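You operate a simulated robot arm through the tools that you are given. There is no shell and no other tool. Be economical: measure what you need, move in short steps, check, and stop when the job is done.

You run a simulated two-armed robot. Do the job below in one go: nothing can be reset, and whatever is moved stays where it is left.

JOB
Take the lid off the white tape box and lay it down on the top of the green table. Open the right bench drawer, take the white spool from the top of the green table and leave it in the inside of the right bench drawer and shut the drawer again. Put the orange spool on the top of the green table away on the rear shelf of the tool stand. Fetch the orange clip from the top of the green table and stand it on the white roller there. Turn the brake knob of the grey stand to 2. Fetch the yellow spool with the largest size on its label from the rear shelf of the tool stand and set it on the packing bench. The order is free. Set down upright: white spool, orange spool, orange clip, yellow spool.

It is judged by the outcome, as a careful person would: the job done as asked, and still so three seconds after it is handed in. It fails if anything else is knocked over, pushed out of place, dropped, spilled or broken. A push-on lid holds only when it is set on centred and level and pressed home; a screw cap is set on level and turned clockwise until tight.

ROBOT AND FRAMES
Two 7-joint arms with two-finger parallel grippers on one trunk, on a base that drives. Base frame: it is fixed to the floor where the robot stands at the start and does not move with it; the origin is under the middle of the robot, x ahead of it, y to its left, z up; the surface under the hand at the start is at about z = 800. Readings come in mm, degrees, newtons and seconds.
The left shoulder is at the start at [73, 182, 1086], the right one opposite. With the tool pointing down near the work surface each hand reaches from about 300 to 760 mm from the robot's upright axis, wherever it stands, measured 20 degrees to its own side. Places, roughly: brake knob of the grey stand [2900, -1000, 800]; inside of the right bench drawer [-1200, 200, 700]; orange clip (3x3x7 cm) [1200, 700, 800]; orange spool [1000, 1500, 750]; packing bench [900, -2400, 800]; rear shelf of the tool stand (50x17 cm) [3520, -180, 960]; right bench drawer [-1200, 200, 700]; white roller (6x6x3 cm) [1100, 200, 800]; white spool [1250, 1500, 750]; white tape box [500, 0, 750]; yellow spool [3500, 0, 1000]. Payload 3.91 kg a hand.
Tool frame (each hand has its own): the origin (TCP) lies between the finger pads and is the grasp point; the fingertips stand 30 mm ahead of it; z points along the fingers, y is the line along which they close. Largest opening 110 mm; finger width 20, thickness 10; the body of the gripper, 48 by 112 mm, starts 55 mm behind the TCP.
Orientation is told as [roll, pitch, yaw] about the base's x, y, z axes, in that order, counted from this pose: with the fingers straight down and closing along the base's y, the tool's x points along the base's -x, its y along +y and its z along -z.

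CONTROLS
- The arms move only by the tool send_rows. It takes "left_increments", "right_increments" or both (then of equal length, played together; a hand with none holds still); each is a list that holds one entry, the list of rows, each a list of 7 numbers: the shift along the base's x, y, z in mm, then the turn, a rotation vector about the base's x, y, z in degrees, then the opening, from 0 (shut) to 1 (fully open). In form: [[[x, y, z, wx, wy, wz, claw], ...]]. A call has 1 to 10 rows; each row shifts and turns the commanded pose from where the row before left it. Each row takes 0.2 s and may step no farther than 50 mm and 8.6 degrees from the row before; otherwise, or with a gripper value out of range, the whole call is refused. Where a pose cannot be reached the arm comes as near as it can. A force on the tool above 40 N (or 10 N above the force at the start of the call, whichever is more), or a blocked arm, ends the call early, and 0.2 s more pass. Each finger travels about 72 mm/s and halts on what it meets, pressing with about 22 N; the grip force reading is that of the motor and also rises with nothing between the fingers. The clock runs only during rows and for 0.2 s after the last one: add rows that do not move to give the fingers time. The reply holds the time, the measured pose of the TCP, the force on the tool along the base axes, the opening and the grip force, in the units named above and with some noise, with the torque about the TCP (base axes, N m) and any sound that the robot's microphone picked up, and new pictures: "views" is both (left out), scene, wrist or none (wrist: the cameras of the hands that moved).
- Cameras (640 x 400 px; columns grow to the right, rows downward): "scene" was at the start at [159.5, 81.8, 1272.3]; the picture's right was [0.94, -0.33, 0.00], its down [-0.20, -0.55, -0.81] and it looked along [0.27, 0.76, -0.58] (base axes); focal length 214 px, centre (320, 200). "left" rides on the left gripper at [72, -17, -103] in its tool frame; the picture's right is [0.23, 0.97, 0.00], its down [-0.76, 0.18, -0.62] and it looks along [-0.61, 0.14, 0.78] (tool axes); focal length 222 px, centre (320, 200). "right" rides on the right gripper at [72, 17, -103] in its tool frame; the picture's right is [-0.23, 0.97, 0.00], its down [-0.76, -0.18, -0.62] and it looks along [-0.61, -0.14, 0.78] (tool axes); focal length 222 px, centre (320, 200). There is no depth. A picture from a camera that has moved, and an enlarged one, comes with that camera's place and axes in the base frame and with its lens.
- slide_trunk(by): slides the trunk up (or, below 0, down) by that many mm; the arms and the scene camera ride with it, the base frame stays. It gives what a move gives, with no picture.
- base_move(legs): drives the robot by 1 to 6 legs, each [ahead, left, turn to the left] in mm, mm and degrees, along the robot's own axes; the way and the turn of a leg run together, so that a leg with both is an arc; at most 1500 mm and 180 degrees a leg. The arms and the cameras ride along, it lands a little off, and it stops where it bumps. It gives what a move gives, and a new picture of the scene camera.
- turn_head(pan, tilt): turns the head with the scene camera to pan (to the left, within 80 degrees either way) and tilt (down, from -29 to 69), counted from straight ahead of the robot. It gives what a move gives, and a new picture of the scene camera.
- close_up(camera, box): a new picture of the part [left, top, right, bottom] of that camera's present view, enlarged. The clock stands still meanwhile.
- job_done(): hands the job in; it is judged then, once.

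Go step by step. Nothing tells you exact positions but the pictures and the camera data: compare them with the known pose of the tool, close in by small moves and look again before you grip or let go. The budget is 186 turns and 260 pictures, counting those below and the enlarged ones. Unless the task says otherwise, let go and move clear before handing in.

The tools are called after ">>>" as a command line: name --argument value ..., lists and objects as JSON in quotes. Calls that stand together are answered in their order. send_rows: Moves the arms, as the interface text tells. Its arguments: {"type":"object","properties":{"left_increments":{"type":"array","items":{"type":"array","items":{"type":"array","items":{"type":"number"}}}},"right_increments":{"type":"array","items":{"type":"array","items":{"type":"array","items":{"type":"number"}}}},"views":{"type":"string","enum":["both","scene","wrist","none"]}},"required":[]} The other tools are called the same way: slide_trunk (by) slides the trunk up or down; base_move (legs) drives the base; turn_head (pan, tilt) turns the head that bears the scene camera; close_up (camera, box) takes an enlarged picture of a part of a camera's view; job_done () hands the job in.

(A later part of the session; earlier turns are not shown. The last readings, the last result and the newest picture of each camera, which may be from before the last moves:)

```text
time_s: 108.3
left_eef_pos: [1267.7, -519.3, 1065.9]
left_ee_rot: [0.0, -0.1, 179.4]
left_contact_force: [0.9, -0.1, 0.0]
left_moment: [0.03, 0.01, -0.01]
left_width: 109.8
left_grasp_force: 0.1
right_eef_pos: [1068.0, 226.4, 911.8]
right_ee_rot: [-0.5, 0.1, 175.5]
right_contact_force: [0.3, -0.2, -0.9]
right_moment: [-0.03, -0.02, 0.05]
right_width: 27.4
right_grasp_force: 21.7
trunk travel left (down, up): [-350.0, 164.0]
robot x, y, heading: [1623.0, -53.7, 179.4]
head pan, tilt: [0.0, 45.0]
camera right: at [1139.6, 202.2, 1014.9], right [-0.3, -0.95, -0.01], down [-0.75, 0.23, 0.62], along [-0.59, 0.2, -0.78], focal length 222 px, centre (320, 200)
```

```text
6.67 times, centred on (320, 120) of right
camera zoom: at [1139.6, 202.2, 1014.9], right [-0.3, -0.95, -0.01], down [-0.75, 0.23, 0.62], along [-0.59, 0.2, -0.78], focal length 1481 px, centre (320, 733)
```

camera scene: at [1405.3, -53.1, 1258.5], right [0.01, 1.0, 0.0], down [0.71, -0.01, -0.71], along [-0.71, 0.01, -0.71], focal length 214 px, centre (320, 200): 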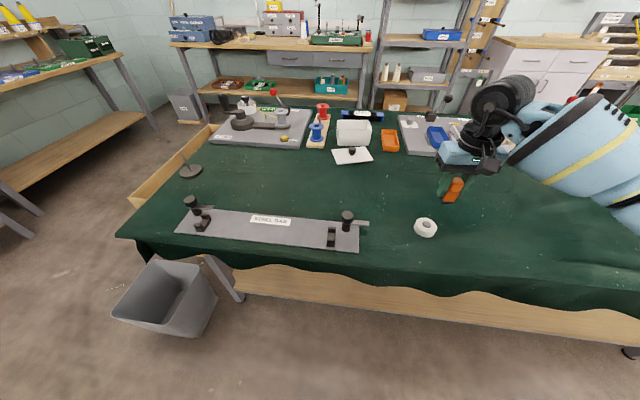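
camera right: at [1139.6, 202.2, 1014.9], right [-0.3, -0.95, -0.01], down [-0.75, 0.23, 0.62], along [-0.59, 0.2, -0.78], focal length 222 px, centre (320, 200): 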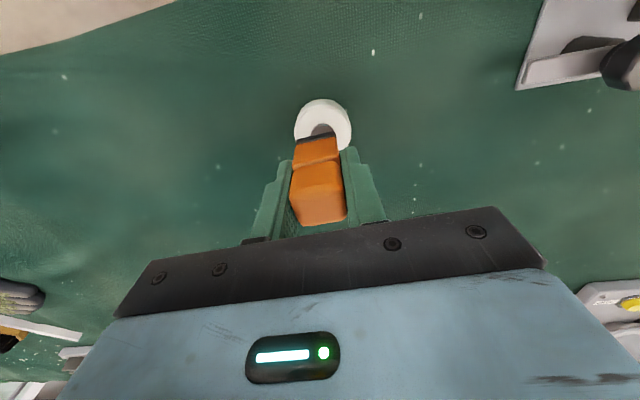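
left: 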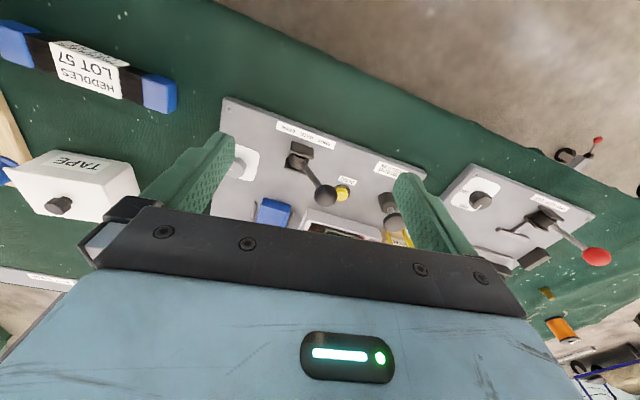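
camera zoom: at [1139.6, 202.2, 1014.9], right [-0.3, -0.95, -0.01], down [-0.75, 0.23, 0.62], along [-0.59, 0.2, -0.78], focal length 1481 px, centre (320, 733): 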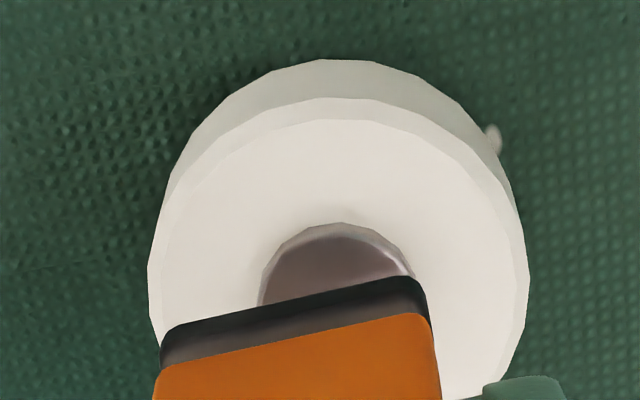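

The hub protrudes a few mm and is ~24 mm wide, flat: the clip must stand centred on it. Small correction and lower.

>>> send_rows --right_increments '[[[1.5, -2, -15, 0, 0, 0, 0], [0, 0, -12, 0, 0, 0, 0], [0, 0, -4, 0, 0, 0, 0], [0, 0, 0, 0, 0, 0, 0]]]' --views "none"

>>> close_up --camera "scene" --box '[400, 195, 456, 240]'

>>> close_up --camera "right" --box '[270, 110, 370, 185]'

```text
time_s: 109.3
left_eef_pos: [1268.4, -519.4, 1066.8]
left_ee_rot: [0.0, -0.1, 179.4]
left_contact_force: [-0.4, 0.8, 0.9]
left_moment: [-0.01, 0.03, -0.03]
left_width: 110.1
left_grasp_force: 0.2
right_eef_pos: [1070.3, 223.0, 879.3]
right_ee_rot: [-0.5, 0.0, 175.4]
right_contact_force: [0.3, 0.3, -0.2]
right_moment: [0.01, -0.03, 0.02]
right_width: 27.3
right_grasp_force: 21.9
trunk travel left (down, up): [-350.0, 164.0]
robot x, y, heading: [1619.0, -56.3, 179.0]
head pan, tilt: [0.0, 45.0]
```

```text
8.89 times, centred on (428, 218) of scene
camera zoom: at [1405.9, -53.1, 1258.6], right [0.01, 1.0, 0.0], down [0.71, -0.01, -0.71], along [-0.71, 0.01, -0.71], focal length 1906 px, centre (-640, 44)
```

zoom: 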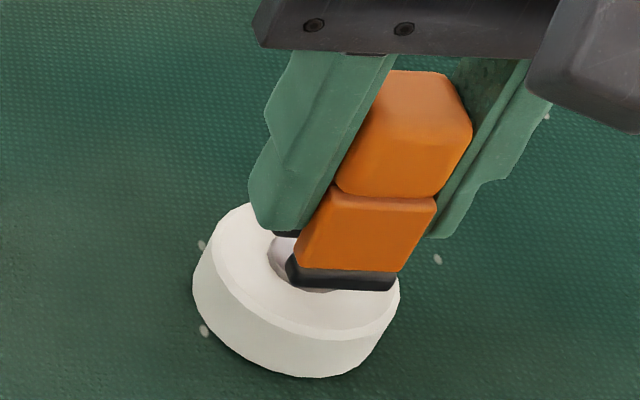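

```text
5.33 times, centred on (320, 148) of right
camera zoom: at [1140.7, 199.6, 983.9], right [-0.3, -0.95, -0.01], down [-0.75, 0.23, 0.62], along [-0.59, 0.2, -0.78], focal length 1185 px, centre (320, 480)
```

zoom: 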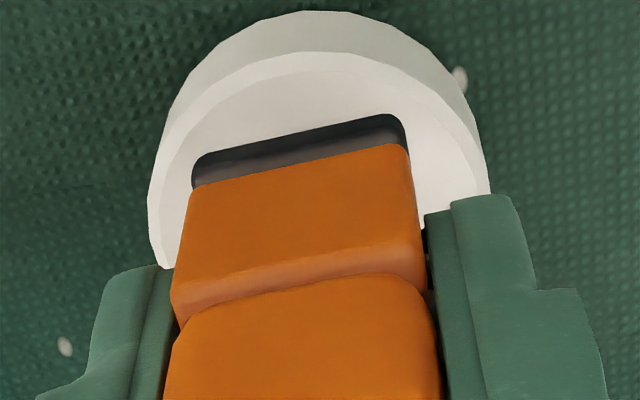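

Fine correction (-2, +0.5) and lower to contact.

>>> send_rows --right_increments '[[[-2, 0.5, -2, 0, 0, 0, 0], [0, 0, -2, 0, 0, 0, 0], [0, 0, -1, 0, 0, 0, 0], [0, 0, 0, 0, 0, 0, 0]]]' --views "none"

>>> close_up --camera "scene" --box '[400, 195, 456, 240]'

```text
time_s: 110.3
left_eef_pos: [1267.8, -519.9, 1067.1]
left_ee_rot: [0.0, -0.1, 179.5]
left_contact_force: [0.4, 0.1, 0.1]
left_moment: [0.02, 0.01, 0.02]
left_width: 110.1
left_grasp_force: 0.0
right_eef_pos: [1068.5, 223.8, 875.6]
right_ee_rot: [-0.5, 0.1, 175.5]
right_contact_force: [-0.8, 0.2, -1.0]
right_moment: [0.02, 0.02, 0.01]
right_width: 27.6
right_grasp_force: 22.2
trunk travel left (down, up): [-350.0, 164.0]
robot x, y, heading: [1623.1, -51.1, 179.2]
head pan, tilt: [0.0, 45.0]
```

```text
8.89 times, centred on (428, 218) of scene
camera zoom: at [1405.9, -53.1, 1258.6], right [0.01, 1.0, 0.0], down [0.71, -0.01, -0.71], along [-0.71, 0.01, -0.71], focal length 1906 px, centre (-640, 44)
```

zoom: 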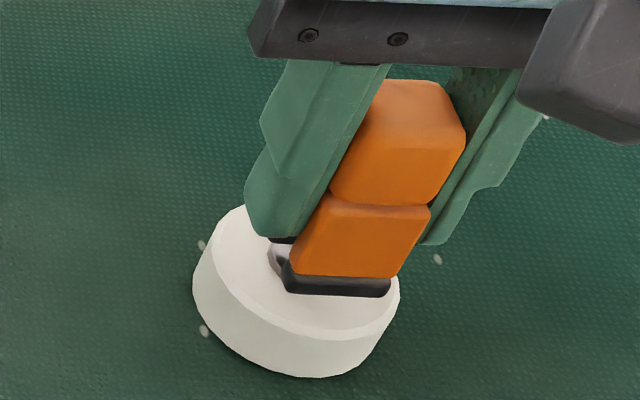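

After allowing for perspective it's within ~1–2 mm of the hub centre. Lower to contact.

>>> send_rows --right_increments '[[[0, -1, -1.5, 0, 0, 0, 0], [0, 0, -1.5, 0, 0, 0, 0], [0, 0, -1, 0, 0, 0, 0], [0, 0, 0, 0, 0, 0, 0]]]' --views "none"

>>> close_up --camera "right" --box '[270, 110, 370, 185]'

```text
time_s: 111.3
left_eef_pos: [1268.6, -518.8, 1066.8]
left_ee_rot: [0.0, -0.1, 179.4]
left_contact_force: [0.3, -0.3, -0.4]
left_moment: [0.0, -0.02, 0.01]
left_width: 110.2
left_grasp_force: 0.1
right_eef_pos: [1069.1, 223.4, 871.4]
right_ee_rot: [-0.4, 0.1, 175.5]
right_contact_force: [-0.4, 0.3, -0.2]
right_moment: [0.0, 0.01, 0.0]
right_width: 27.5
right_grasp_force: 21.8
trunk travel left (down, up): [-350.0, 164.0]
robot x, y, heading: [1621.3, -49.0, 179.1]
head pan, tilt: [0.0, 45.0]
```

```text
5.33 times, centred on (320, 148) of right
camera zoom: at [1139.5, 199.7, 975.2], right [-0.3, -0.95, -0.01], down [-0.75, 0.23, 0.62], along [-0.59, 0.2, -0.78], focal length 1185 px, centre (320, 480)
```

zoom: 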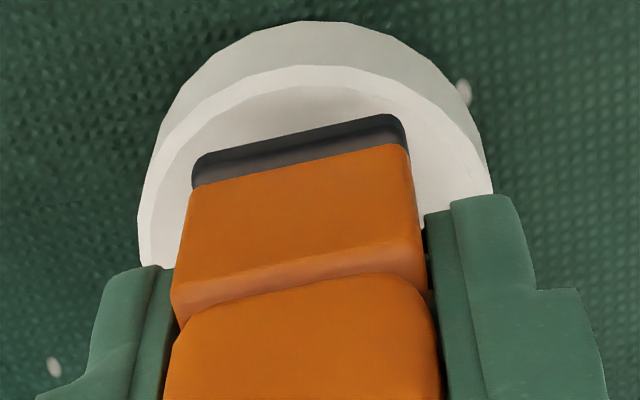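

>>> send_rows --right_increments '[[[0, 0, -1.5, 0, 0, 0, 0], [0, 0, -1.5, 0, 0, 0, 0], [0, 0, -1, 0, 0, 0, 0], [0, 0, 0, 0, 0, 0, 0]]]' --views "none"

>>> close_up --camera "scene" --box '[400, 195, 456, 240]'

```text
time_s: 112.3
left_eef_pos: [1269.4, -520.4, 1067.2]
left_ee_rot: [0.1, -0.1, 179.4]
left_contact_force: [0.7, 0.6, 1.0]
left_moment: [0.0, -0.01, 0.01]
left_width: 110.2
left_grasp_force: 0.0
right_eef_pos: [1069.7, 223.4, 867.2]
right_ee_rot: [-0.4, 0.1, 175.5]
right_contact_force: [0.5, -0.2, -0.1]
right_moment: [-0.02, -0.01, 0.02]
right_width: 27.9
right_grasp_force: 22.0
trunk travel left (down, up): [-350.0, 164.0]
robot x, y, heading: [1621.0, -53.5, 179.4]
head pan, tilt: [0.0, 45.0]
```

```text
8.89 times, centred on (428, 218) of scene
camera zoom: at [1405.9, -53.1, 1258.6], right [0.01, 1.0, 0.0], down [0.71, -0.01, -0.71], along [-0.71, 0.01, -0.71], focal length 1906 px, centre (-640, 44)
```

zoom: 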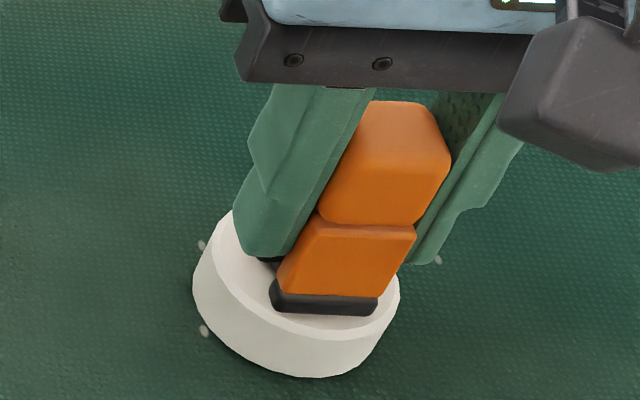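

>>> send_rows --right_increments '[[[-1, 0, -1.5, 0, 0, 0, 0], [0, 0, -1.5, 0, 0, 0, 0], [0, 0, 0, 0, 0, 0, 0]]]' --views "none"

>>> send_rows --right_increments '[[[0, 0, -1.5, 0, 0, 0, 0], [0, 0, -1, 0, 0, 0, 0], [0, 0, 0, 0, 0, 0, 0]]]' --views "none"

>>> close_up --camera "scene" --box '[400, 195, 456, 240]'

```text
time_s: 113.1
left_eef_pos: [1269.1, -520.6, 1066.4]
left_ee_rot: [-0.1, 0.0, 179.5]
left_contact_force: [-0.3, 0.9, 0.0]
left_moment: [0.01, 0.01, -0.01]
left_width: 110.2
left_grasp_force: 0.0
right_eef_pos: [1068.0, 223.2, 867.1]
right_ee_rot: [-0.5, -0.1, 175.5]
right_contact_force: [0.4, 0.8, 12.1]
right_moment: [0.11, -0.01, -0.01]
right_width: 27.7
right_grasp_force: 22.1
trunk travel left (down, up): [-350.0, 164.0]
robot x, y, heading: [1619.8, -54.2, 179.5]
head pan, tilt: [0.0, 45.0]
```

```text
time_s: 113.9
left_eef_pos: [1269.1, -520.8, 1066.1]
left_ee_rot: [0.0, -0.1, 179.5]
left_contact_force: [-0.5, 0.5, 0.7]
left_moment: [-0.02, 0.02, -0.02]
left_width: 110.1
left_grasp_force: 0.0
right_eef_pos: [1068.6, 223.3, 863.2]
right_ee_rot: [-0.6, 0.0, 175.5]
right_contact_force: [1.3, -0.1, 17.5]
right_moment: [0.1, 0.0, 0.01]
right_width: 27.5
right_grasp_force: 21.3
trunk travel left (down, up): [-350.0, 164.0]
robot x, y, heading: [1620.6, -52.5, 179.4]
head pan, tilt: [0.0, 45.0]
```

```text
8.89 times, centred on (428, 218) of scene
camera zoom: at [1407.4, -53.7, 1258.9], right [0.01, 1.0, 0.0], down [0.71, -0.01, -0.71], along [-0.71, 0.01, -0.71], focal length 1906 px, centre (-640, 44)
```

zoom: 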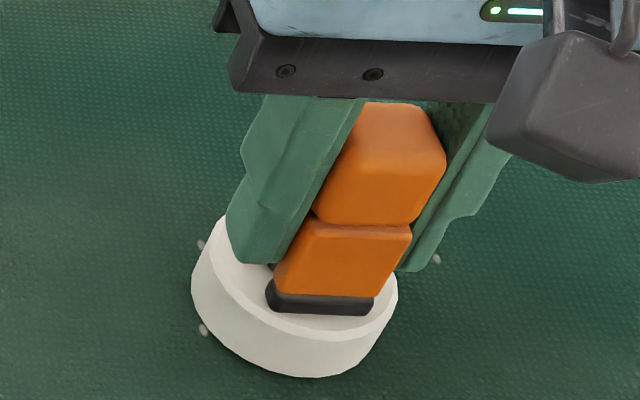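

Contact on the hub; release gently.

>>> send_rows --right_increments '[[[0, 0, 1.5, 0, 0, 0, 0], [0, 0, 0, 0, 0, 0, 0.3], [0, 0, 0, 0, 0, 0, 0.4], [0, 0, 0, 0, 0, 0, 0.5], [0, 0, 0, 0, 0, 0, 0.5]]]' --views "none"

>>> close_up --camera "scene" --box '[400, 195, 456, 240]'

>>> close_up --camera "right" --box '[240, 90, 400, 220]'

```text
time_s: 115.1
left_eef_pos: [1268.4, -519.8, 1066.4]
left_ee_rot: [0.1, -0.2, 179.4]
left_contact_force: [0.4, -0.1, -0.7]
left_moment: [-0.03, -0.01, -0.01]
left_width: 110.1
left_grasp_force: 0.1
right_eef_pos: [1068.0, 222.7, 861.4]
right_ee_rot: [-0.5, 0.1, 175.6]
right_contact_force: [0.3, 0.5, 0.3]
right_moment: [0.04, 0.05, 0.0]
right_width: 55.0
right_grasp_force: 0.1
trunk travel left (down, up): [-350.0, 164.0]
robot x, y, heading: [1619.8, -52.2, 179.4]
head pan, tilt: [0.0, 45.0]
```

```text
8.89 times, centred on (428, 218) of scene
camera zoom: at [1405.9, -53.1, 1258.6], right [0.01, 1.0, 0.0], down [0.71, -0.01, -0.71], along [-0.71, 0.01, -0.71], focal length 1906 px, centre (-640, 44)
```

zoom: 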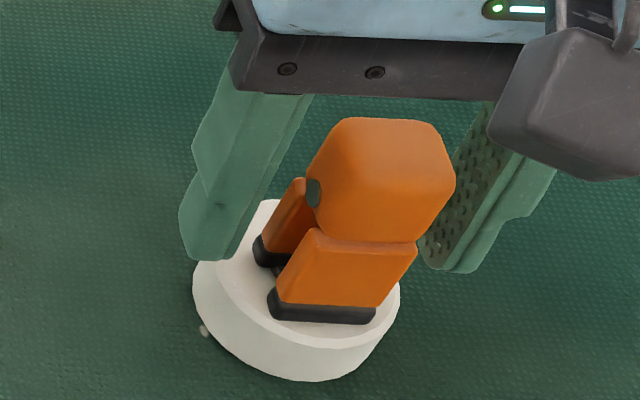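

```text
3.08 times, centred on (320, 155) of right
camera zoom: at [1138.4, 200.0, 966.8], right [-0.3, -0.95, -0.01], down [-0.75, 0.23, 0.62], along [-0.59, 0.2, -0.78], focal length 684 px, centre (320, 338)
```

zoom: 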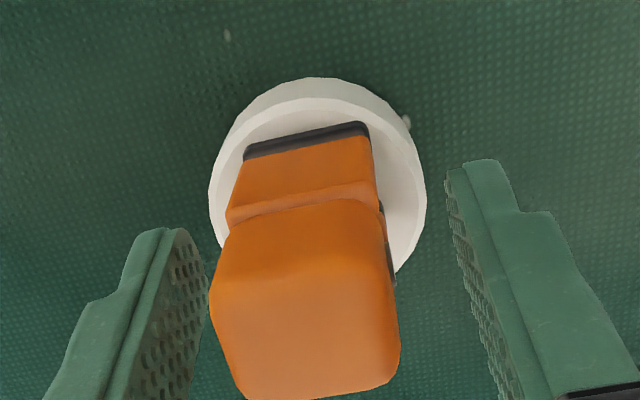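

The clip stands on the roller. Rise straight up.

>>> send_rows --right_increments '[[[0, 0, 20, 0, 0, 0, 0.6], [0, 0, 40, 0, 0, 0, 0.6], [0, 0, 45, 0, 0, 0, 0.8], [20, 0, 40, 0, 0, 0, 1], [40, 0, 0, 0, 0, 0, 1], [40, 0, 0, 0, 0, 0, 1]]]' --views "none"

>>> close_up --camera "scene" --box '[370, 160, 490, 240]'

```text
time_s: 116.5
left_eef_pos: [1269.5, -519.9, 1067.0]
left_ee_rot: [0.0, -0.1, 179.4]
left_contact_force: [0.7, -0.8, -0.5]
left_moment: [-0.01, -0.03, 0.0]
left_width: 109.7
left_grasp_force: 0.0
right_eef_pos: [1169.4, 223.6, 1009.5]
right_ee_rot: [-0.5, 0.1, 175.6]
right_contact_force: [0.2, -0.3, -0.5]
right_moment: [0.0, 0.0, 0.03]
right_width: 110.1
right_grasp_force: 0.1
trunk travel left (down, up): [-350.0, 164.0]
robot x, y, heading: [1624.0, -54.6, 179.4]
head pan, tilt: [0.0, 45.0]
```

```text
5.00 times, centred on (430, 200) of scene
camera zoom: at [1406.7, -53.0, 1258.8], right [0.01, 1.0, 0.0], down [0.71, -0.01, -0.71], along [-0.71, 0.01, -0.71], focal length 1072 px, centre (-230, 200)
```

zoom: 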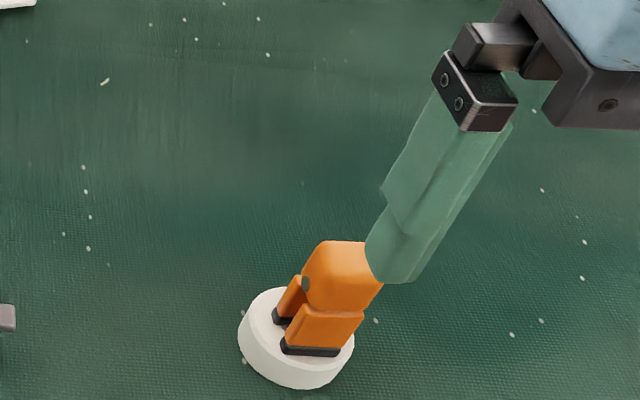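

Clip done. Next drive along to the spools at the table's +y end.

>>> base_move --legs '[[-60, 0, 0], [0, -1330, 0.5]]'

>>> turn_head --pan -10 --tilt 45

```text
time_s: 129.1
left_eef_pos: [1338.8, 818.1, 1067.1]
left_ee_rot: [0.0, 0.0, 179.8]
left_contact_force: [0.2, 1.5, -0.2]
left_moment: [-0.01, 0.03, 0.0]
left_width: 110.1
left_grasp_force: 0.0
right_eef_pos: [1235.2, 1559.8, 1008.8]
right_ee_rot: [-0.5, 0.2, 175.9]
right_contact_force: [0.8, 0.2, 0.4]
right_moment: [0.02, 0.02, 0.01]
right_width: 110.0
right_grasp_force: 0.0
trunk travel left (down, up): [-350.0, 164.0]
robot x, y, heading: [1686.9, 1287.8, 179.7]
head pan, tilt: [0.0, 45.0]
camera scene: at [1474.5, 1285.7, 1258.6], right [0.0, 1.0, 0.0], down [0.71, 0.0, -0.71], along [-0.71, 0.0, -0.71], focal length 214 px, centre (320, 200)
```

scene: 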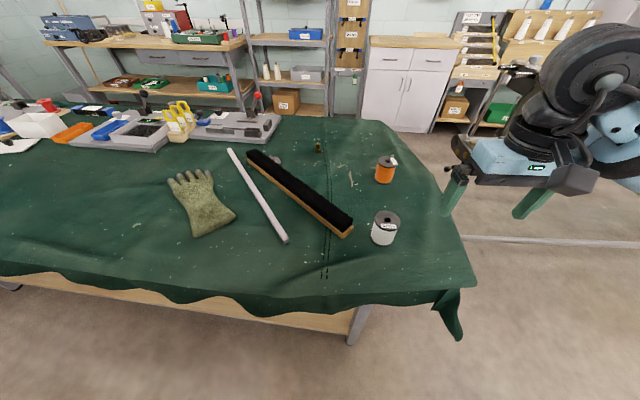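

```text
time_s: 129.8
left_eef_pos: [1340.4, 817.9, 1066.5]
left_ee_rot: [0.0, 0.0, 179.8]
left_contact_force: [0.1, -0.2, 0.1]
left_moment: [0.02, 0.0, 0.01]
left_width: 109.9
left_grasp_force: 0.0
right_eef_pos: [1236.2, 1560.5, 1008.7]
right_ee_rot: [-0.5, 0.2, 175.9]
right_contact_force: [0.0, 0.2, -0.3]
right_moment: [0.0, 0.0, 0.02]
right_width: 109.8
right_grasp_force: 0.0
trunk travel left (down, up): [-350.0, 164.0]
robot x, y, heading: [1688.2, 1284.9, 179.8]
head pan, tilt: [-10.0, 45.0]
camera scene: at [1475.8, 1299.6, 1258.6], right [0.18, 0.98, 0.0], down [0.7, -0.12, -0.71], along [-0.7, 0.12, -0.71], focal length 214 px, centre (320, 200)
```

scene: 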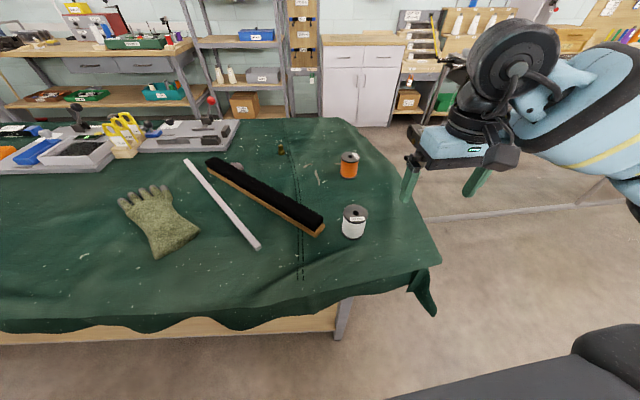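

>>> close_up --camera "scene" --box '[320, 195, 388, 245]'

>>> close_up --camera "scene" --box '[320, 143, 380, 188]'

>>> base_move --legs '[[120, 0, 0]]'

```text
8.00 times, centred on (354, 220) of scene
camera zoom: at [1475.8, 1299.6, 1258.6], right [0.18, 0.98, 0.0], down [0.7, -0.12, -0.71], along [-0.7, 0.12, -0.71], focal length 1716 px, centre (48, 40)
```

zoom: 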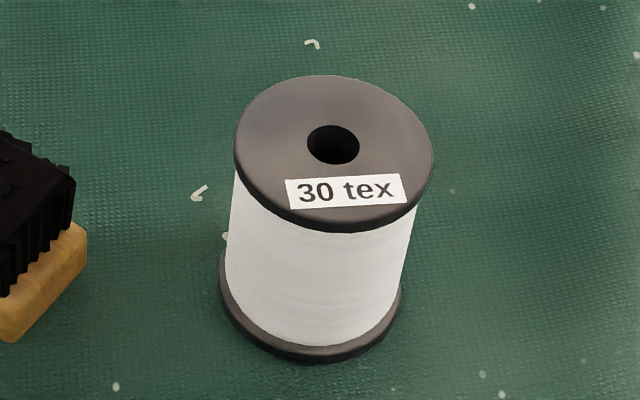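

```text
8.89 times, centred on (350, 166) of scene
camera zoom: at [1475.8, 1299.6, 1258.6], right [0.18, 0.98, 0.0], down [0.7, -0.12, -0.71], along [-0.7, 0.12, -0.71], focal length 1906 px, centre (53, 507)
```

zoom: 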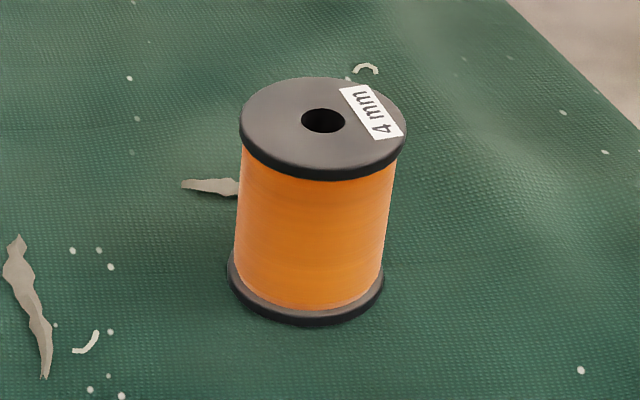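

```text
time_s: 131.0
left_eef_pos: [1217.4, 818.0, 1066.1]
left_ee_rot: [0.0, 0.1, 179.7]
left_contact_force: [-0.3, 0.0, -0.3]
left_moment: [-0.01, 0.02, 0.0]
left_width: 109.9
left_grasp_force: 0.0
right_eef_pos: [1114.1, 1561.0, 1008.0]
right_ee_rot: [-0.5, 0.1, 175.8]
right_contact_force: [-0.3, -0.2, -0.5]
right_moment: [0.0, -0.02, -0.01]
right_width: 110.0
right_grasp_force: 0.1
trunk travel left (down, up): [-350.0, 164.0]
robot x, y, heading: [1566.1, 1285.9, 179.7]
head pan, tilt: [-10.0, 45.0]
camera scene: at [1353.4, 1300.7, 1258.5], right [0.18, 0.98, 0.0], down [0.7, -0.13, -0.71], along [-0.7, 0.13, -0.71], focal length 214 px, centre (320, 200)
```

scene: 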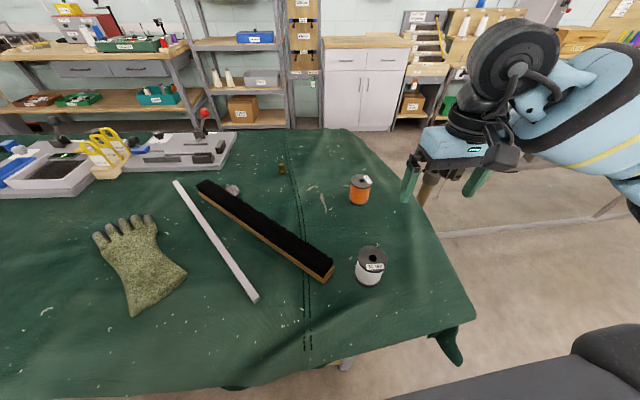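

Orange spool ("4 mm") at about (919,1496), white ("30 tex") at about (1153,1442), tops ~873. Right hand goes for the orange one.

>>> send_rows --right_increments '[[[-40, -13, 0, 0, 0, 0, 1], [-40, -13, 0, 0, 0, 0, 1], [-40, -13, -10, 0, 0, 0, 1], [-40, -13, -20, 0, 0, 0, 1], [-35, -13, -25, 0, 0, 0, 1], [0, 0, 0, 0, 0, 0, 1]]]' --views "both"

```text
time_s: 132.4
left_eef_pos: [1217.8, 820.1, 1067.9]
left_ee_rot: [0.2, -0.1, 179.7]
left_contact_force: [0.0, -0.9, -0.1]
left_moment: [-0.03, 0.02, 0.04]
left_width: 110.1
left_grasp_force: 0.1
right_eef_pos: [919.8, 1496.6, 954.1]
right_ee_rot: [-0.5, -0.1, 175.8]
right_contact_force: [0.1, -0.2, -1.0]
right_moment: [-0.01, 0.03, 0.01]
right_width: 110.0
right_grasp_force: 0.1
trunk travel left (down, up): [-350.0, 164.0]
robot x, y, heading: [1563.0, 1288.5, 179.7]
head pan, tilt: [-10.0, 45.0]
camera scene: at [1354.5, 1301.2, 1258.7], right [0.18, 0.98, 0.0], down [0.7, -0.13, -0.71], along [-0.7, 0.13, -0.71], focal length 214 px, centre (320, 200)
camera right: at [990.5, 1473.6, 1057.8], right [-0.3, -0.95, -0.01], down [-0.75, 0.23, 0.62], along [-0.59, 0.19, -0.78], focal length 222 px, centre (320, 200)
```

scene: 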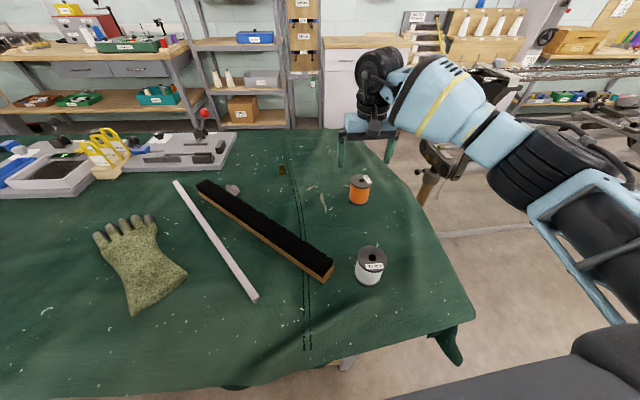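
right: 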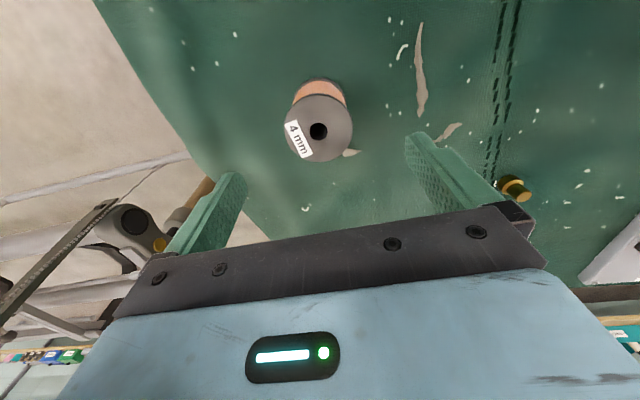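

Aligned. Descend and grip.

>>> send_rows --right_increments '[[[2, 1, -40, 0, 0, 0, 1], [0, 0, -35, 0, 0, 0, 1], [0, 0, -34, 0, 0, 0, 1], [0, 0, 0, 0, 0, 0, 1]]]' --views "wrist"

>>> close_up --camera "scene" --box '[320, 150, 400, 210]'

```text
time_s: 133.4
left_eef_pos: [1216.8, 819.5, 1066.7]
left_ee_rot: [0.0, -0.2, 179.7]
left_contact_force: [-0.1, 0.2, 0.4]
left_moment: [0.0, 0.0, 0.04]
left_width: 110.0
left_grasp_force: 0.0
right_eef_pos: [920.9, 1494.9, 844.2]
right_ee_rot: [-0.4, 0.1, 175.9]
right_contact_force: [0.5, 0.2, -0.9]
right_moment: [-0.02, 0.0, -0.01]
right_width: 109.9
right_grasp_force: 0.0
trunk travel left (down, up): [-350.0, 164.0]
robot x, y, heading: [1566.6, 1282.5, 179.7]
head pan, tilt: [-10.0, 45.0]
camera right: at [992.1, 1472.4, 947.8], right [-0.3, -0.95, -0.01], down [-0.75, 0.23, 0.62], along [-0.59, 0.19, -0.78], focal length 222 px, centre (320, 200)
```

right: 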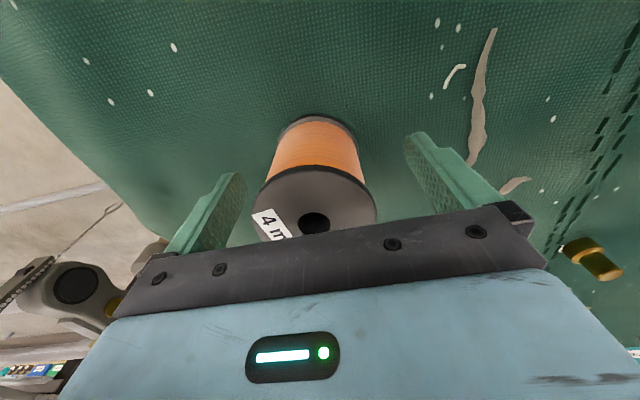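

```text
6.67 times, centred on (360, 180) of scene
camera zoom: at [1354.3, 1300.6, 1258.7], right [0.18, 0.98, 0.0], down [0.7, -0.13, -0.71], along [-0.7, 0.13, -0.71], focal length 1430 px, centre (53, 333)
```

zoom: 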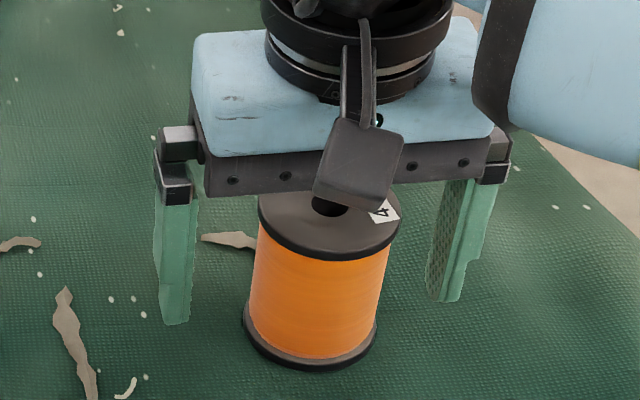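

Close and lift.

>>> send_rows --right_increments '[[[0, 0, 0, 0, 0, 0, 0.6], [0, 0, 0, 0, 0, 0, 0.4], [0, 0, 0, 0, 0, 0, 0.3], [0, 0, 0, 0, 0, 0, 0.3], [0, 0, 20, 0, 0, 0, 0.3], [0, 0, 40, 0, 0, 0, 0.3], [20, 0, 50, 0, 0, 0, 0.3], [30, 0, 40, 0, 0, 0, 0.3], [40, 0, 20, 0, 0, 0, 0.3]]]' --views "both"

```text
refused: row 7 steps farther than a row can; nothing moved
```

>>> send_rows --right_increments '[[[0, 0, 0, 0, 0, 0, 0.6], [0, 0, 0, 0, 0, 0, 0.4], [0, 0, 0, 0, 0, 0, 0.3], [0, 0, 0, 0, 0, 0, 0.3], [0, 0, 20, 0, 0, 0, 0.3], [0, 0, 40, 0, 0, 0, 0.3], [20, 0, 40, 0, 0, 0, 0.3], [30, 0, 35, 0, 0, 0, 0.3], [40, 0, 20, 0, 0, 0, 0.3]]]' --views "both"

```text
time_s: 135.4
left_eef_pos: [1218.3, 819.2, 1066.9]
left_ee_rot: [0.1, -0.1, 179.7]
left_contact_force: [-0.4, -0.3, 0.0]
left_moment: [-0.02, 0.01, 0.0]
left_width: 109.9
left_grasp_force: 0.1
right_eef_pos: [1014.9, 1496.8, 1000.8]
right_ee_rot: [-0.6, 0.1, 175.7]
right_contact_force: [0.4, -0.2, -0.7]
right_moment: [-0.01, 0.02, 0.0]
right_width: 56.7
right_grasp_force: 22.1
trunk travel left (down, up): [-350.0, 164.0]
robot x, y, heading: [1568.8, 1284.8, 179.6]
head pan, tilt: [-10.0, 45.0]
camera scene: at [1354.8, 1300.9, 1258.8], right [0.18, 0.98, 0.0], down [0.7, -0.13, -0.71], along [-0.7, 0.13, -0.71], focal length 214 px, centre (320, 200)
camera right: at [1084.8, 1474.0, 1103.6], right [-0.3, -0.95, -0.01], down [-0.75, 0.23, 0.62], along [-0.59, 0.19, -0.78], focal length 222 px, centre (320, 200)
```

scene: 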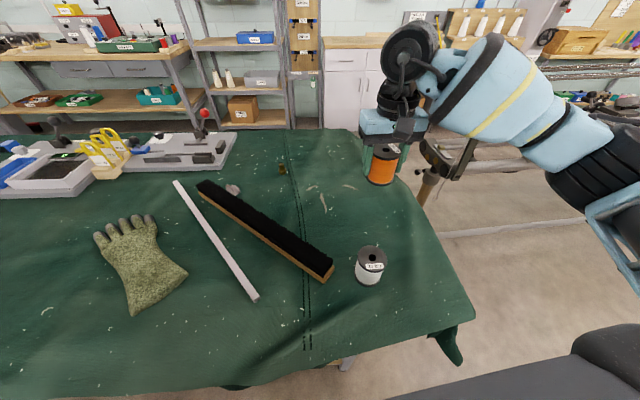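
right: 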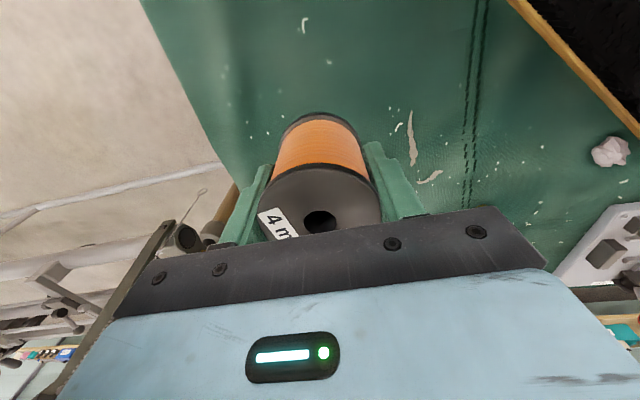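

Orange spool held. Retract it, then shift the base so the left hand can take the white spool.

>>> send_rows --right_increments '[[[40, 0, 10, 0, 0, 0, 0.3], [40, 0, 10, 0, 0, 0, 0.3], [30, 0, 10, 0, 0, 0, 0.3]]]' --views "none"

>>> base_move --legs '[[-80, 0, 0], [0, -300, 0.3]]'

>>> turn_head --pan 5 --tilt 50

```text
time_s: 136.2
left_eef_pos: [1218.7, 818.5, 1067.4]
left_ee_rot: [0.0, -0.1, 179.6]
left_contact_force: [0.5, -0.1, 0.0]
left_moment: [0.01, 0.01, -0.01]
left_width: 110.1
left_grasp_force: 0.0
right_eef_pos: [1123.3, 1498.0, 1030.8]
right_ee_rot: [-0.5, 0.0, 175.7]
right_contact_force: [0.4, 0.1, -0.5]
right_moment: [-0.04, -0.01, 0.0]
right_width: 56.5
right_grasp_force: 21.8
trunk travel left (down, up): [-350.0, 164.0]
robot x, y, heading: [1565.2, 1282.9, 179.8]
head pan, tilt: [-10.0, 45.0]
```

```text
time_s: 140.1
left_eef_pos: [1301.2, 1113.6, 1067.4]
left_ee_rot: [0.0, -0.1, 179.8]
left_contact_force: [-0.1, -0.4, -0.2]
left_moment: [-0.04, -0.03, -0.03]
left_width: 110.1
left_grasp_force: 0.0
right_eef_pos: [1204.5, 1791.0, 1031.3]
right_ee_rot: [-0.5, 0.1, 176.0]
right_contact_force: [-0.1, 0.1, -0.8]
right_moment: [-0.01, 0.05, 0.0]
right_width: 56.6
right_grasp_force: 21.9
trunk travel left (down, up): [-350.0, 164.0]
robot x, y, heading: [1652.7, 1582.2, 179.8]
head pan, tilt: [-10.0, 45.0]
camera scene: at [1436.5, 1596.1, 1258.6], right [0.17, 0.98, 0.0], down [0.7, -0.12, -0.71], along [-0.7, 0.12, -0.71], focal length 214 px, centre (320, 200)
```

scene: 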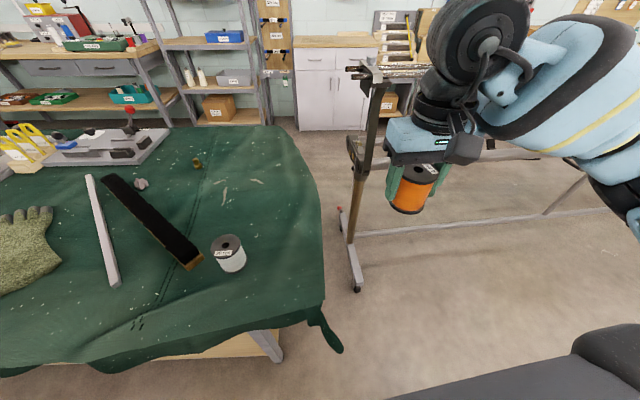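

```text
time_s: 140.8
left_eef_pos: [1301.7, 1114.7, 1066.5]
left_ee_rot: [0.0, -0.1, 179.9]
left_contact_force: [-0.3, -0.1, 0.0]
left_moment: [0.01, 0.0, 0.0]
left_width: 110.0
left_grasp_force: 0.0
right_eef_pos: [1204.1, 1791.0, 1030.2]
right_ee_rot: [-0.5, 0.0, 176.1]
right_contact_force: [-0.7, 0.6, -0.6]
right_moment: [-0.01, -0.02, 0.0]
right_width: 56.6
right_grasp_force: 21.2
trunk travel left (down, up): [-350.0, 164.0]
robot x, y, heading: [1650.1, 1582.6, 180.0]
head pan, tilt: [5.0, 50.0]
camera scene: at [1439.9, 1575.2, 1251.7], right [-0.09, 1.0, 0.0], down [0.76, 0.07, -0.64], along [-0.64, -0.05, -0.77], focal length 214 px, centre (320, 200)
```

scene: 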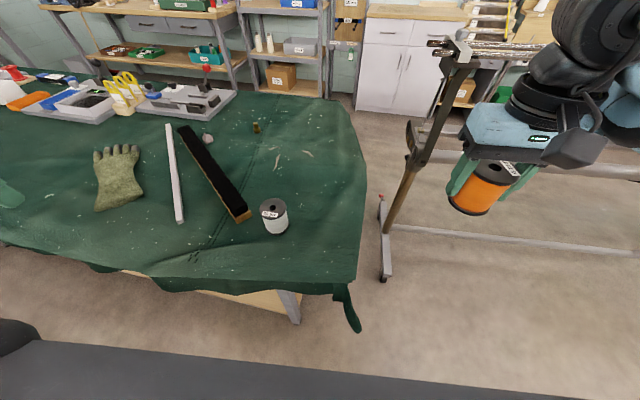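

Left hand to above the white spool at (1156,1444).

>>> send_rows --left_increments '[[[-17, 41, -5, 0, 0, 0, 1], [-18, 41, -5, 0, 0, 0, 1], [-18, 41, -10, 0, 0, 0, 1], [-18, 41, -10, 0, 0, 0, 1], [-18, 41, -15, 0, 0, 0, 1], [-18, 41, -15, 0, 0, 0, 1], [-18, 41, -15, 0, 0, 0, 1], [-20, 43, -15, 0, 0, 0, 1], [0, 0, -20, 0, 0, 0, 1], [0, 0, 0, 0, 0, 0, 1]]]' --views "wrist"

```text
time_s: 143.1
left_eef_pos: [1157.5, 1443.8, 956.7]
left_ee_rot: [0.1, -0.1, 179.9]
left_contact_force: [-0.3, 0.9, 0.1]
left_moment: [0.0, 0.03, -0.01]
left_width: 110.0
left_grasp_force: 0.0
right_eef_pos: [1203.7, 1791.0, 1031.1]
right_ee_rot: [-0.5, 0.1, 176.0]
right_contact_force: [-0.2, -0.2, -1.3]
right_moment: [0.0, 0.02, 0.03]
right_width: 56.7
right_grasp_force: 21.5
trunk travel left (down, up): [-350.0, 164.0]
robot x, y, heading: [1649.9, 1584.9, 179.8]
head pan, tilt: [5.0, 50.0]
camera left: at [1229.6, 1461.7, 1059.6], right [0.23, -0.97, 0.0], down [-0.76, -0.18, 0.62], along [-0.61, -0.14, -0.78], focal length 222 px, centre (320, 200)
```

left: 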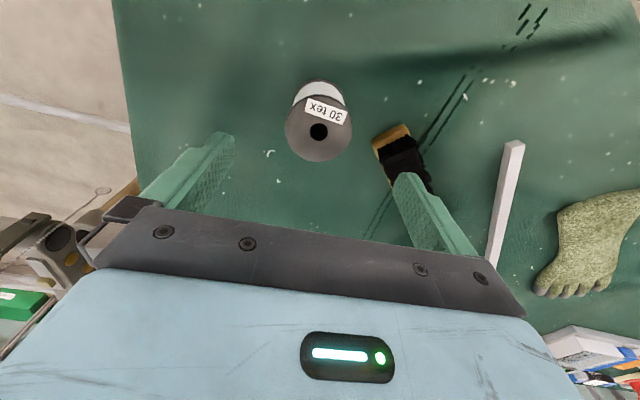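

Aligned. The brush is close on one side, so narrow to 0.82 and descend.

>>> send_rows --left_increments '[[[0, 2.5, -30, 0, 0, 0, 0.82], [0, 0, -30, 0, 0, 0, 0.82], [0, 0, -30, 0, 0, 0, 0.82], [0, 0, -21, 0, 0, 0, 0.82], [0, 0, 0, 0, 0, 0, 0.82]]]' --views "wrist"

```text
time_s: 144.2
left_eef_pos: [1156.4, 1446.0, 844.4]
left_ee_rot: [0.0, -0.1, 179.9]
left_contact_force: [0.7, 0.1, -1.1]
left_moment: [0.0, 0.01, -0.01]
left_width: 90.1
left_grasp_force: 0.0
right_eef_pos: [1204.3, 1791.5, 1031.5]
right_ee_rot: [-0.5, 0.1, 176.0]
right_contact_force: [0.1, 0.5, -1.3]
right_moment: [-0.01, 0.01, 0.01]
right_width: 56.7
right_grasp_force: 21.9
trunk travel left (down, up): [-350.0, 164.0]
robot x, y, heading: [1648.9, 1581.8, 180.2]
head pan, tilt: [5.0, 50.0]
camera left: at [1229.6, 1463.9, 947.4], right [0.23, -0.97, 0.0], down [-0.76, -0.18, 0.62], along [-0.61, -0.14, -0.78], focal length 222 px, centre (320, 200)
```

left: 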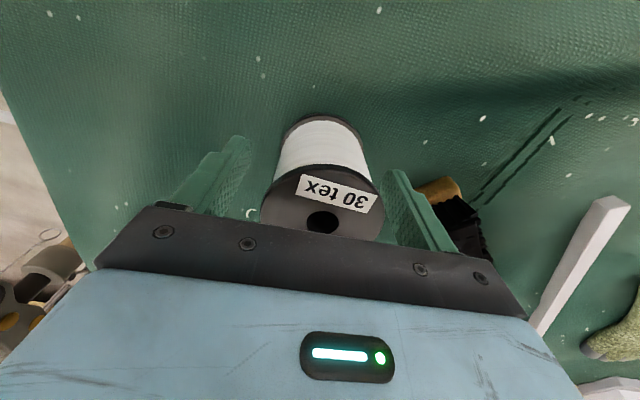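

>>> send_rows --left_increments '[[[0, -1, 0, 0, 0, 0, 0.6], [0, 0, 0, 0, 0, 0, 0.4], [0, 0, 0, 0, 0, 0, 0.3], [0, 0, 0, 0, 0, 0, 0.3], [0, 0, 20, 0, 0, 0, 0.3], [0, 0, 40, 0, 0, 0, 0.3], [20, 0, 40, 0, 0, 0, 0.3], [30, 0, 35, 0, 0, 0, 0.3], [40, 0, 20, 0, 0, 0, 0.3]]]' --views "wrist"

```text
time_s: 146.2
left_eef_pos: [1250.4, 1444.6, 999.6]
left_ee_rot: [0.1, -0.1, 179.9]
left_contact_force: [0.1, -0.3, -1.9]
left_moment: [0.0, 0.04, 0.0]
left_width: 57.5
left_grasp_force: 22.3
right_eef_pos: [1204.8, 1792.8, 1030.8]
right_ee_rot: [-0.4, 0.1, 176.0]
right_contact_force: [-0.6, 0.9, -0.8]
right_moment: [0.01, 0.02, -0.05]
right_width: 56.8
right_grasp_force: 22.1
trunk travel left (down, up): [-350.0, 164.0]
robot x, y, heading: [1650.9, 1583.5, 180.1]
head pan, tilt: [5.0, 50.0]
camera left: at [1323.2, 1463.0, 1102.6], right [0.23, -0.97, 0.0], down [-0.76, -0.18, 0.62], along [-0.61, -0.14, -0.78], focal length 222 px, centre (320, 200)
```

left: 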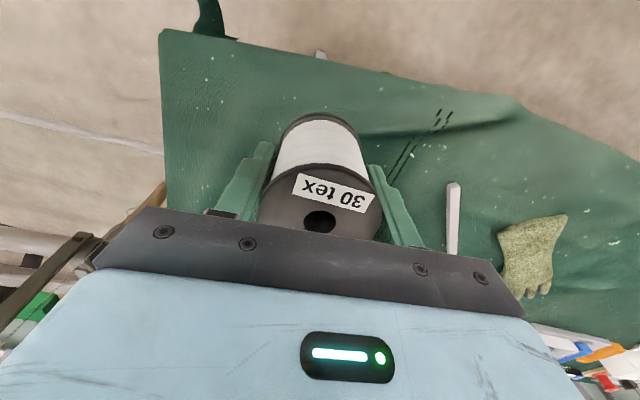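

Both spools held. Drive back, along, and turn to face the tool stand.

>>> send_rows --left_increments '[[[20, -20, 30, 0, 0, 0, 0.3], [20, -20, 20, 0, 0, 0, 0.3]]]' --views "none"

>>> base_move --legs '[[-300, 0, 0], [0, 1500, 0], [0, 0, -180]]'

>>> turn_head --pan 0 --tilt 20

```text
time_s: 146.8
left_eef_pos: [1287.8, 1405.6, 1050.2]
left_ee_rot: [0.1, -0.2, 179.9]
left_contact_force: [-0.6, 0.1, -0.8]
left_moment: [-0.01, 0.05, 0.0]
left_width: 57.6
left_grasp_force: 21.5
right_eef_pos: [1204.6, 1791.4, 1030.4]
right_ee_rot: [-0.5, 0.1, 176.0]
right_contact_force: [0.9, 0.0, -0.8]
right_moment: [0.03, 0.02, 0.01]
right_width: 56.7
right_grasp_force: 22.0
trunk travel left (down, up): [-350.0, 164.0]
robot x, y, heading: [1647.7, 1584.1, 179.8]
head pan, tilt: [5.0, 50.0]
```

```text
time_s: 168.9
left_eef_pos: [2320.9, 289.3, 1050.4]
left_ee_rot: [-0.1, -0.2, 1.3]
left_contact_force: [0.1, -0.4, -0.5]
left_moment: [0.0, 0.02, 0.0]
left_width: 57.1
left_grasp_force: 21.7
right_eef_pos: [2414.5, -94.4, 1030.8]
right_ee_rot: [-0.4, 0.1, -2.6]
right_contact_force: [0.5, 0.6, -0.7]
right_moment: [-0.02, 0.0, -0.03]
right_width: 56.7
right_grasp_force: 21.6
trunk travel left (down, up): [-350.0, 164.0]
robot x, y, heading: [1964.4, 105.4, 1.0]
head pan, tilt: [5.0, 50.0]
camera scene: at [2169.8, 114.9, 1251.7], right [0.11, -0.99, 0.0], down [-0.76, -0.08, -0.64], along [0.64, 0.07, -0.77], focal length 214 px, centre (320, 200)
```

scene: 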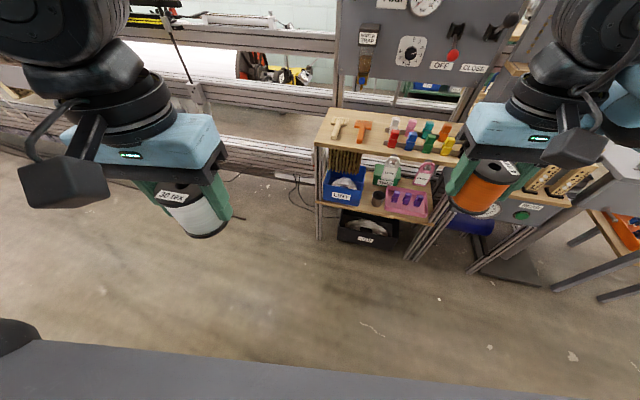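

```text
time_s: 169.9
left_eef_pos: [2321.7, 288.6, 1048.4]
left_ee_rot: [0.0, -0.1, 1.3]
left_contact_force: [-0.6, -0.7, -0.8]
left_moment: [0.0, 0.02, -0.03]
left_width: 57.2
left_grasp_force: 21.8
right_eef_pos: [2413.8, -93.5, 1031.8]
right_ee_rot: [-0.6, 0.0, -2.7]
right_contact_force: [0.5, -0.3, -0.5]
right_moment: [0.0, 0.02, -0.01]
right_width: 56.6
right_grasp_force: 22.2
trunk travel left (down, up): [-350.0, 164.0]
robot x, y, heading: [1963.4, 103.1, 1.5]
head pan, tilt: [0.0, 20.0]
camera scene: at [2186.4, 108.6, 1297.2], right [0.02, -1.0, 0.0], down [-0.34, -0.01, -0.94], along [0.94, 0.02, -0.34], focal length 214 px, centre (320, 200)
```

scene: 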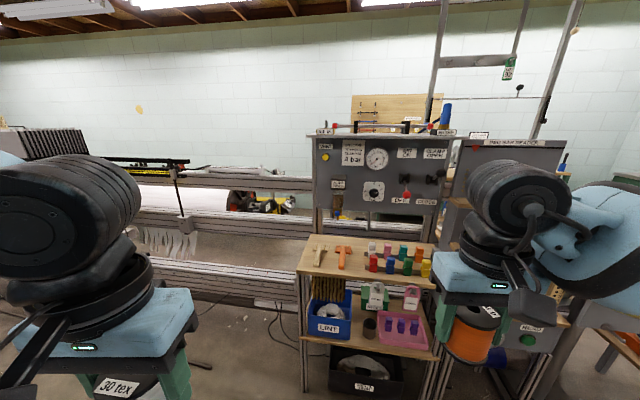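

>>> close_up --camera "scene" --box '[290, 220, 450, 320]'

>>> close_up --camera "scene" --box '[300, 90, 500, 215]'

```text
4.00 times, centred on (370, 270) of scene
camera zoom: at [2186.4, 108.6, 1297.2], right [0.02, -1.0, 0.0], down [-0.34, -0.01, -0.94], along [0.94, 0.02, -0.34], focal length 858 px, centre (120, -80)
```

zoom: 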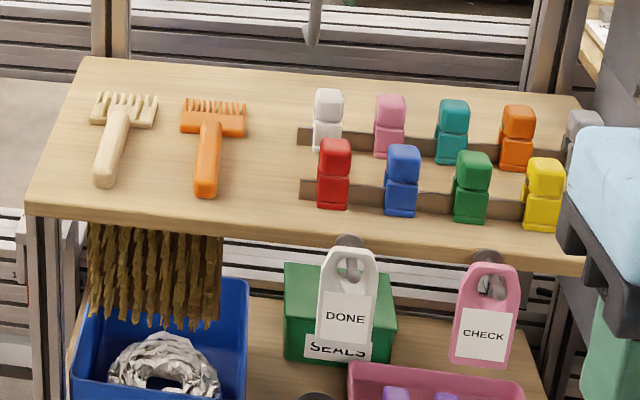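

```text
3.20 times, centred on (400, 152) of scene
camera zoom: at [2186.4, 108.6, 1297.2], right [0.02, -1.0, 0.0], down [-0.34, -0.01, -0.94], along [0.94, 0.02, -0.34], focal length 686 px, centre (64, 352)
```

zoom: 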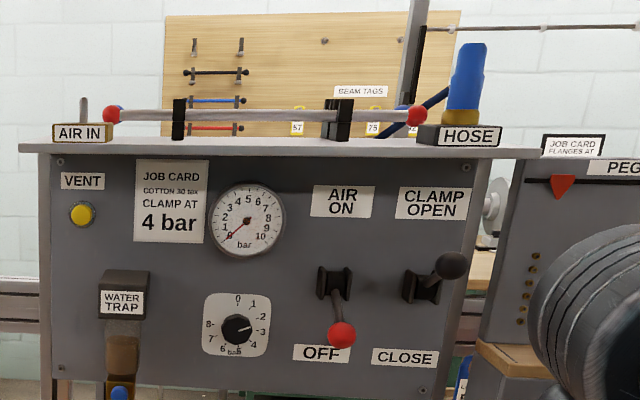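

The rear shelf is behind the instrument panel, so I must go round. I'll drive down the aisle and around to the right of the stand and look.

>>> base_move --legs '[[0, 0, -1.2], [0, -1500, 0], [0, -420, 0], [1300, 0, 0]]'

>>> turn_head --pan 45 --tilt 20

```text
time_s: 193.4
left_eef_pos: [3627.5, -1653.0, 1048.8]
left_ee_rot: [0.0, -0.1, -0.9]
left_contact_force: [-0.3, -1.0, -0.6]
left_moment: [0.02, 0.01, 0.02]
left_width: 57.2
left_grasp_force: 21.4
right_eef_pos: [3705.1, -2039.4, 1031.2]
right_ee_rot: [-0.6, 0.1, -4.7]
right_contact_force: [-0.3, 0.3, -0.3]
right_moment: [0.01, -0.01, 0.0]
right_width: 56.5
right_grasp_force: 22.2
trunk travel left (down, up): [-350.0, 164.0]
robot x, y, heading: [3262.7, -1824.1, -0.7]
head pan, tilt: [0.0, 20.0]
camera scene: at [3485.9, -1828.7, 1297.3], right [-0.02, -1.0, 0.0], down [-0.34, 0.01, -0.94], along [0.94, -0.01, -0.34], focal length 214 px, centre (320, 200)
```

scene: 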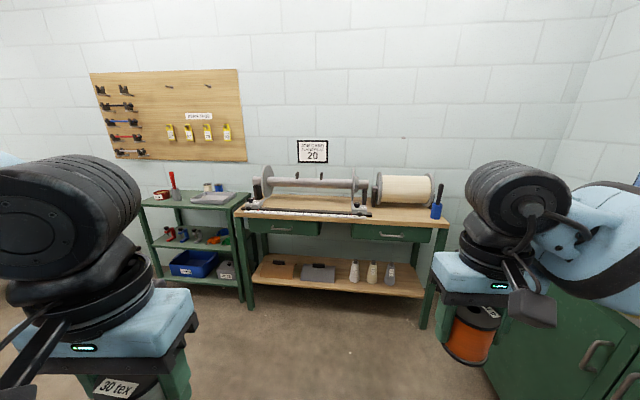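

```text
time_s: 194.6
left_eef_pos: [3626.6, -1653.5, 1050.1]
left_ee_rot: [0.0, -0.2, -0.9]
left_contact_force: [-0.6, 0.7, -0.9]
left_moment: [0.01, 0.0, -0.01]
left_width: 57.3
left_grasp_force: 21.9
right_eef_pos: [3706.0, -2038.9, 1031.3]
right_ee_rot: [-0.5, 0.2, -4.8]
right_contact_force: [-0.3, -0.3, -0.9]
right_moment: [0.03, 0.03, 0.01]
right_width: 56.4
right_grasp_force: 21.3
trunk travel left (down, up): [-350.0, 164.0]
robot x, y, heading: [3262.7, -1827.3, -0.9]
head pan, tilt: [45.0, 20.0]
camera scene: at [3459.5, -1762.5, 1297.3], right [0.7, -0.72, 0.0], down [-0.25, -0.24, -0.94], along [0.67, 0.65, -0.34], focal length 214 px, centre (320, 200)
```

scene: 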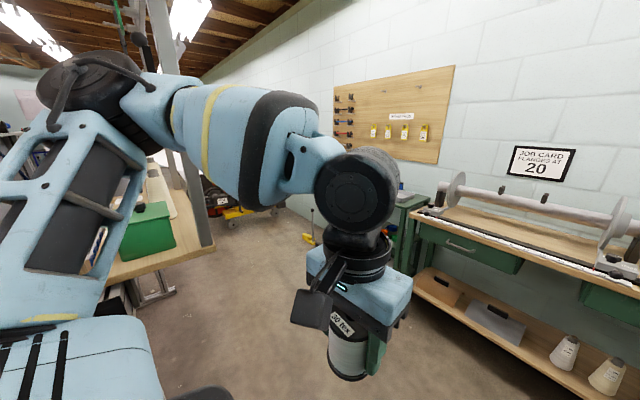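

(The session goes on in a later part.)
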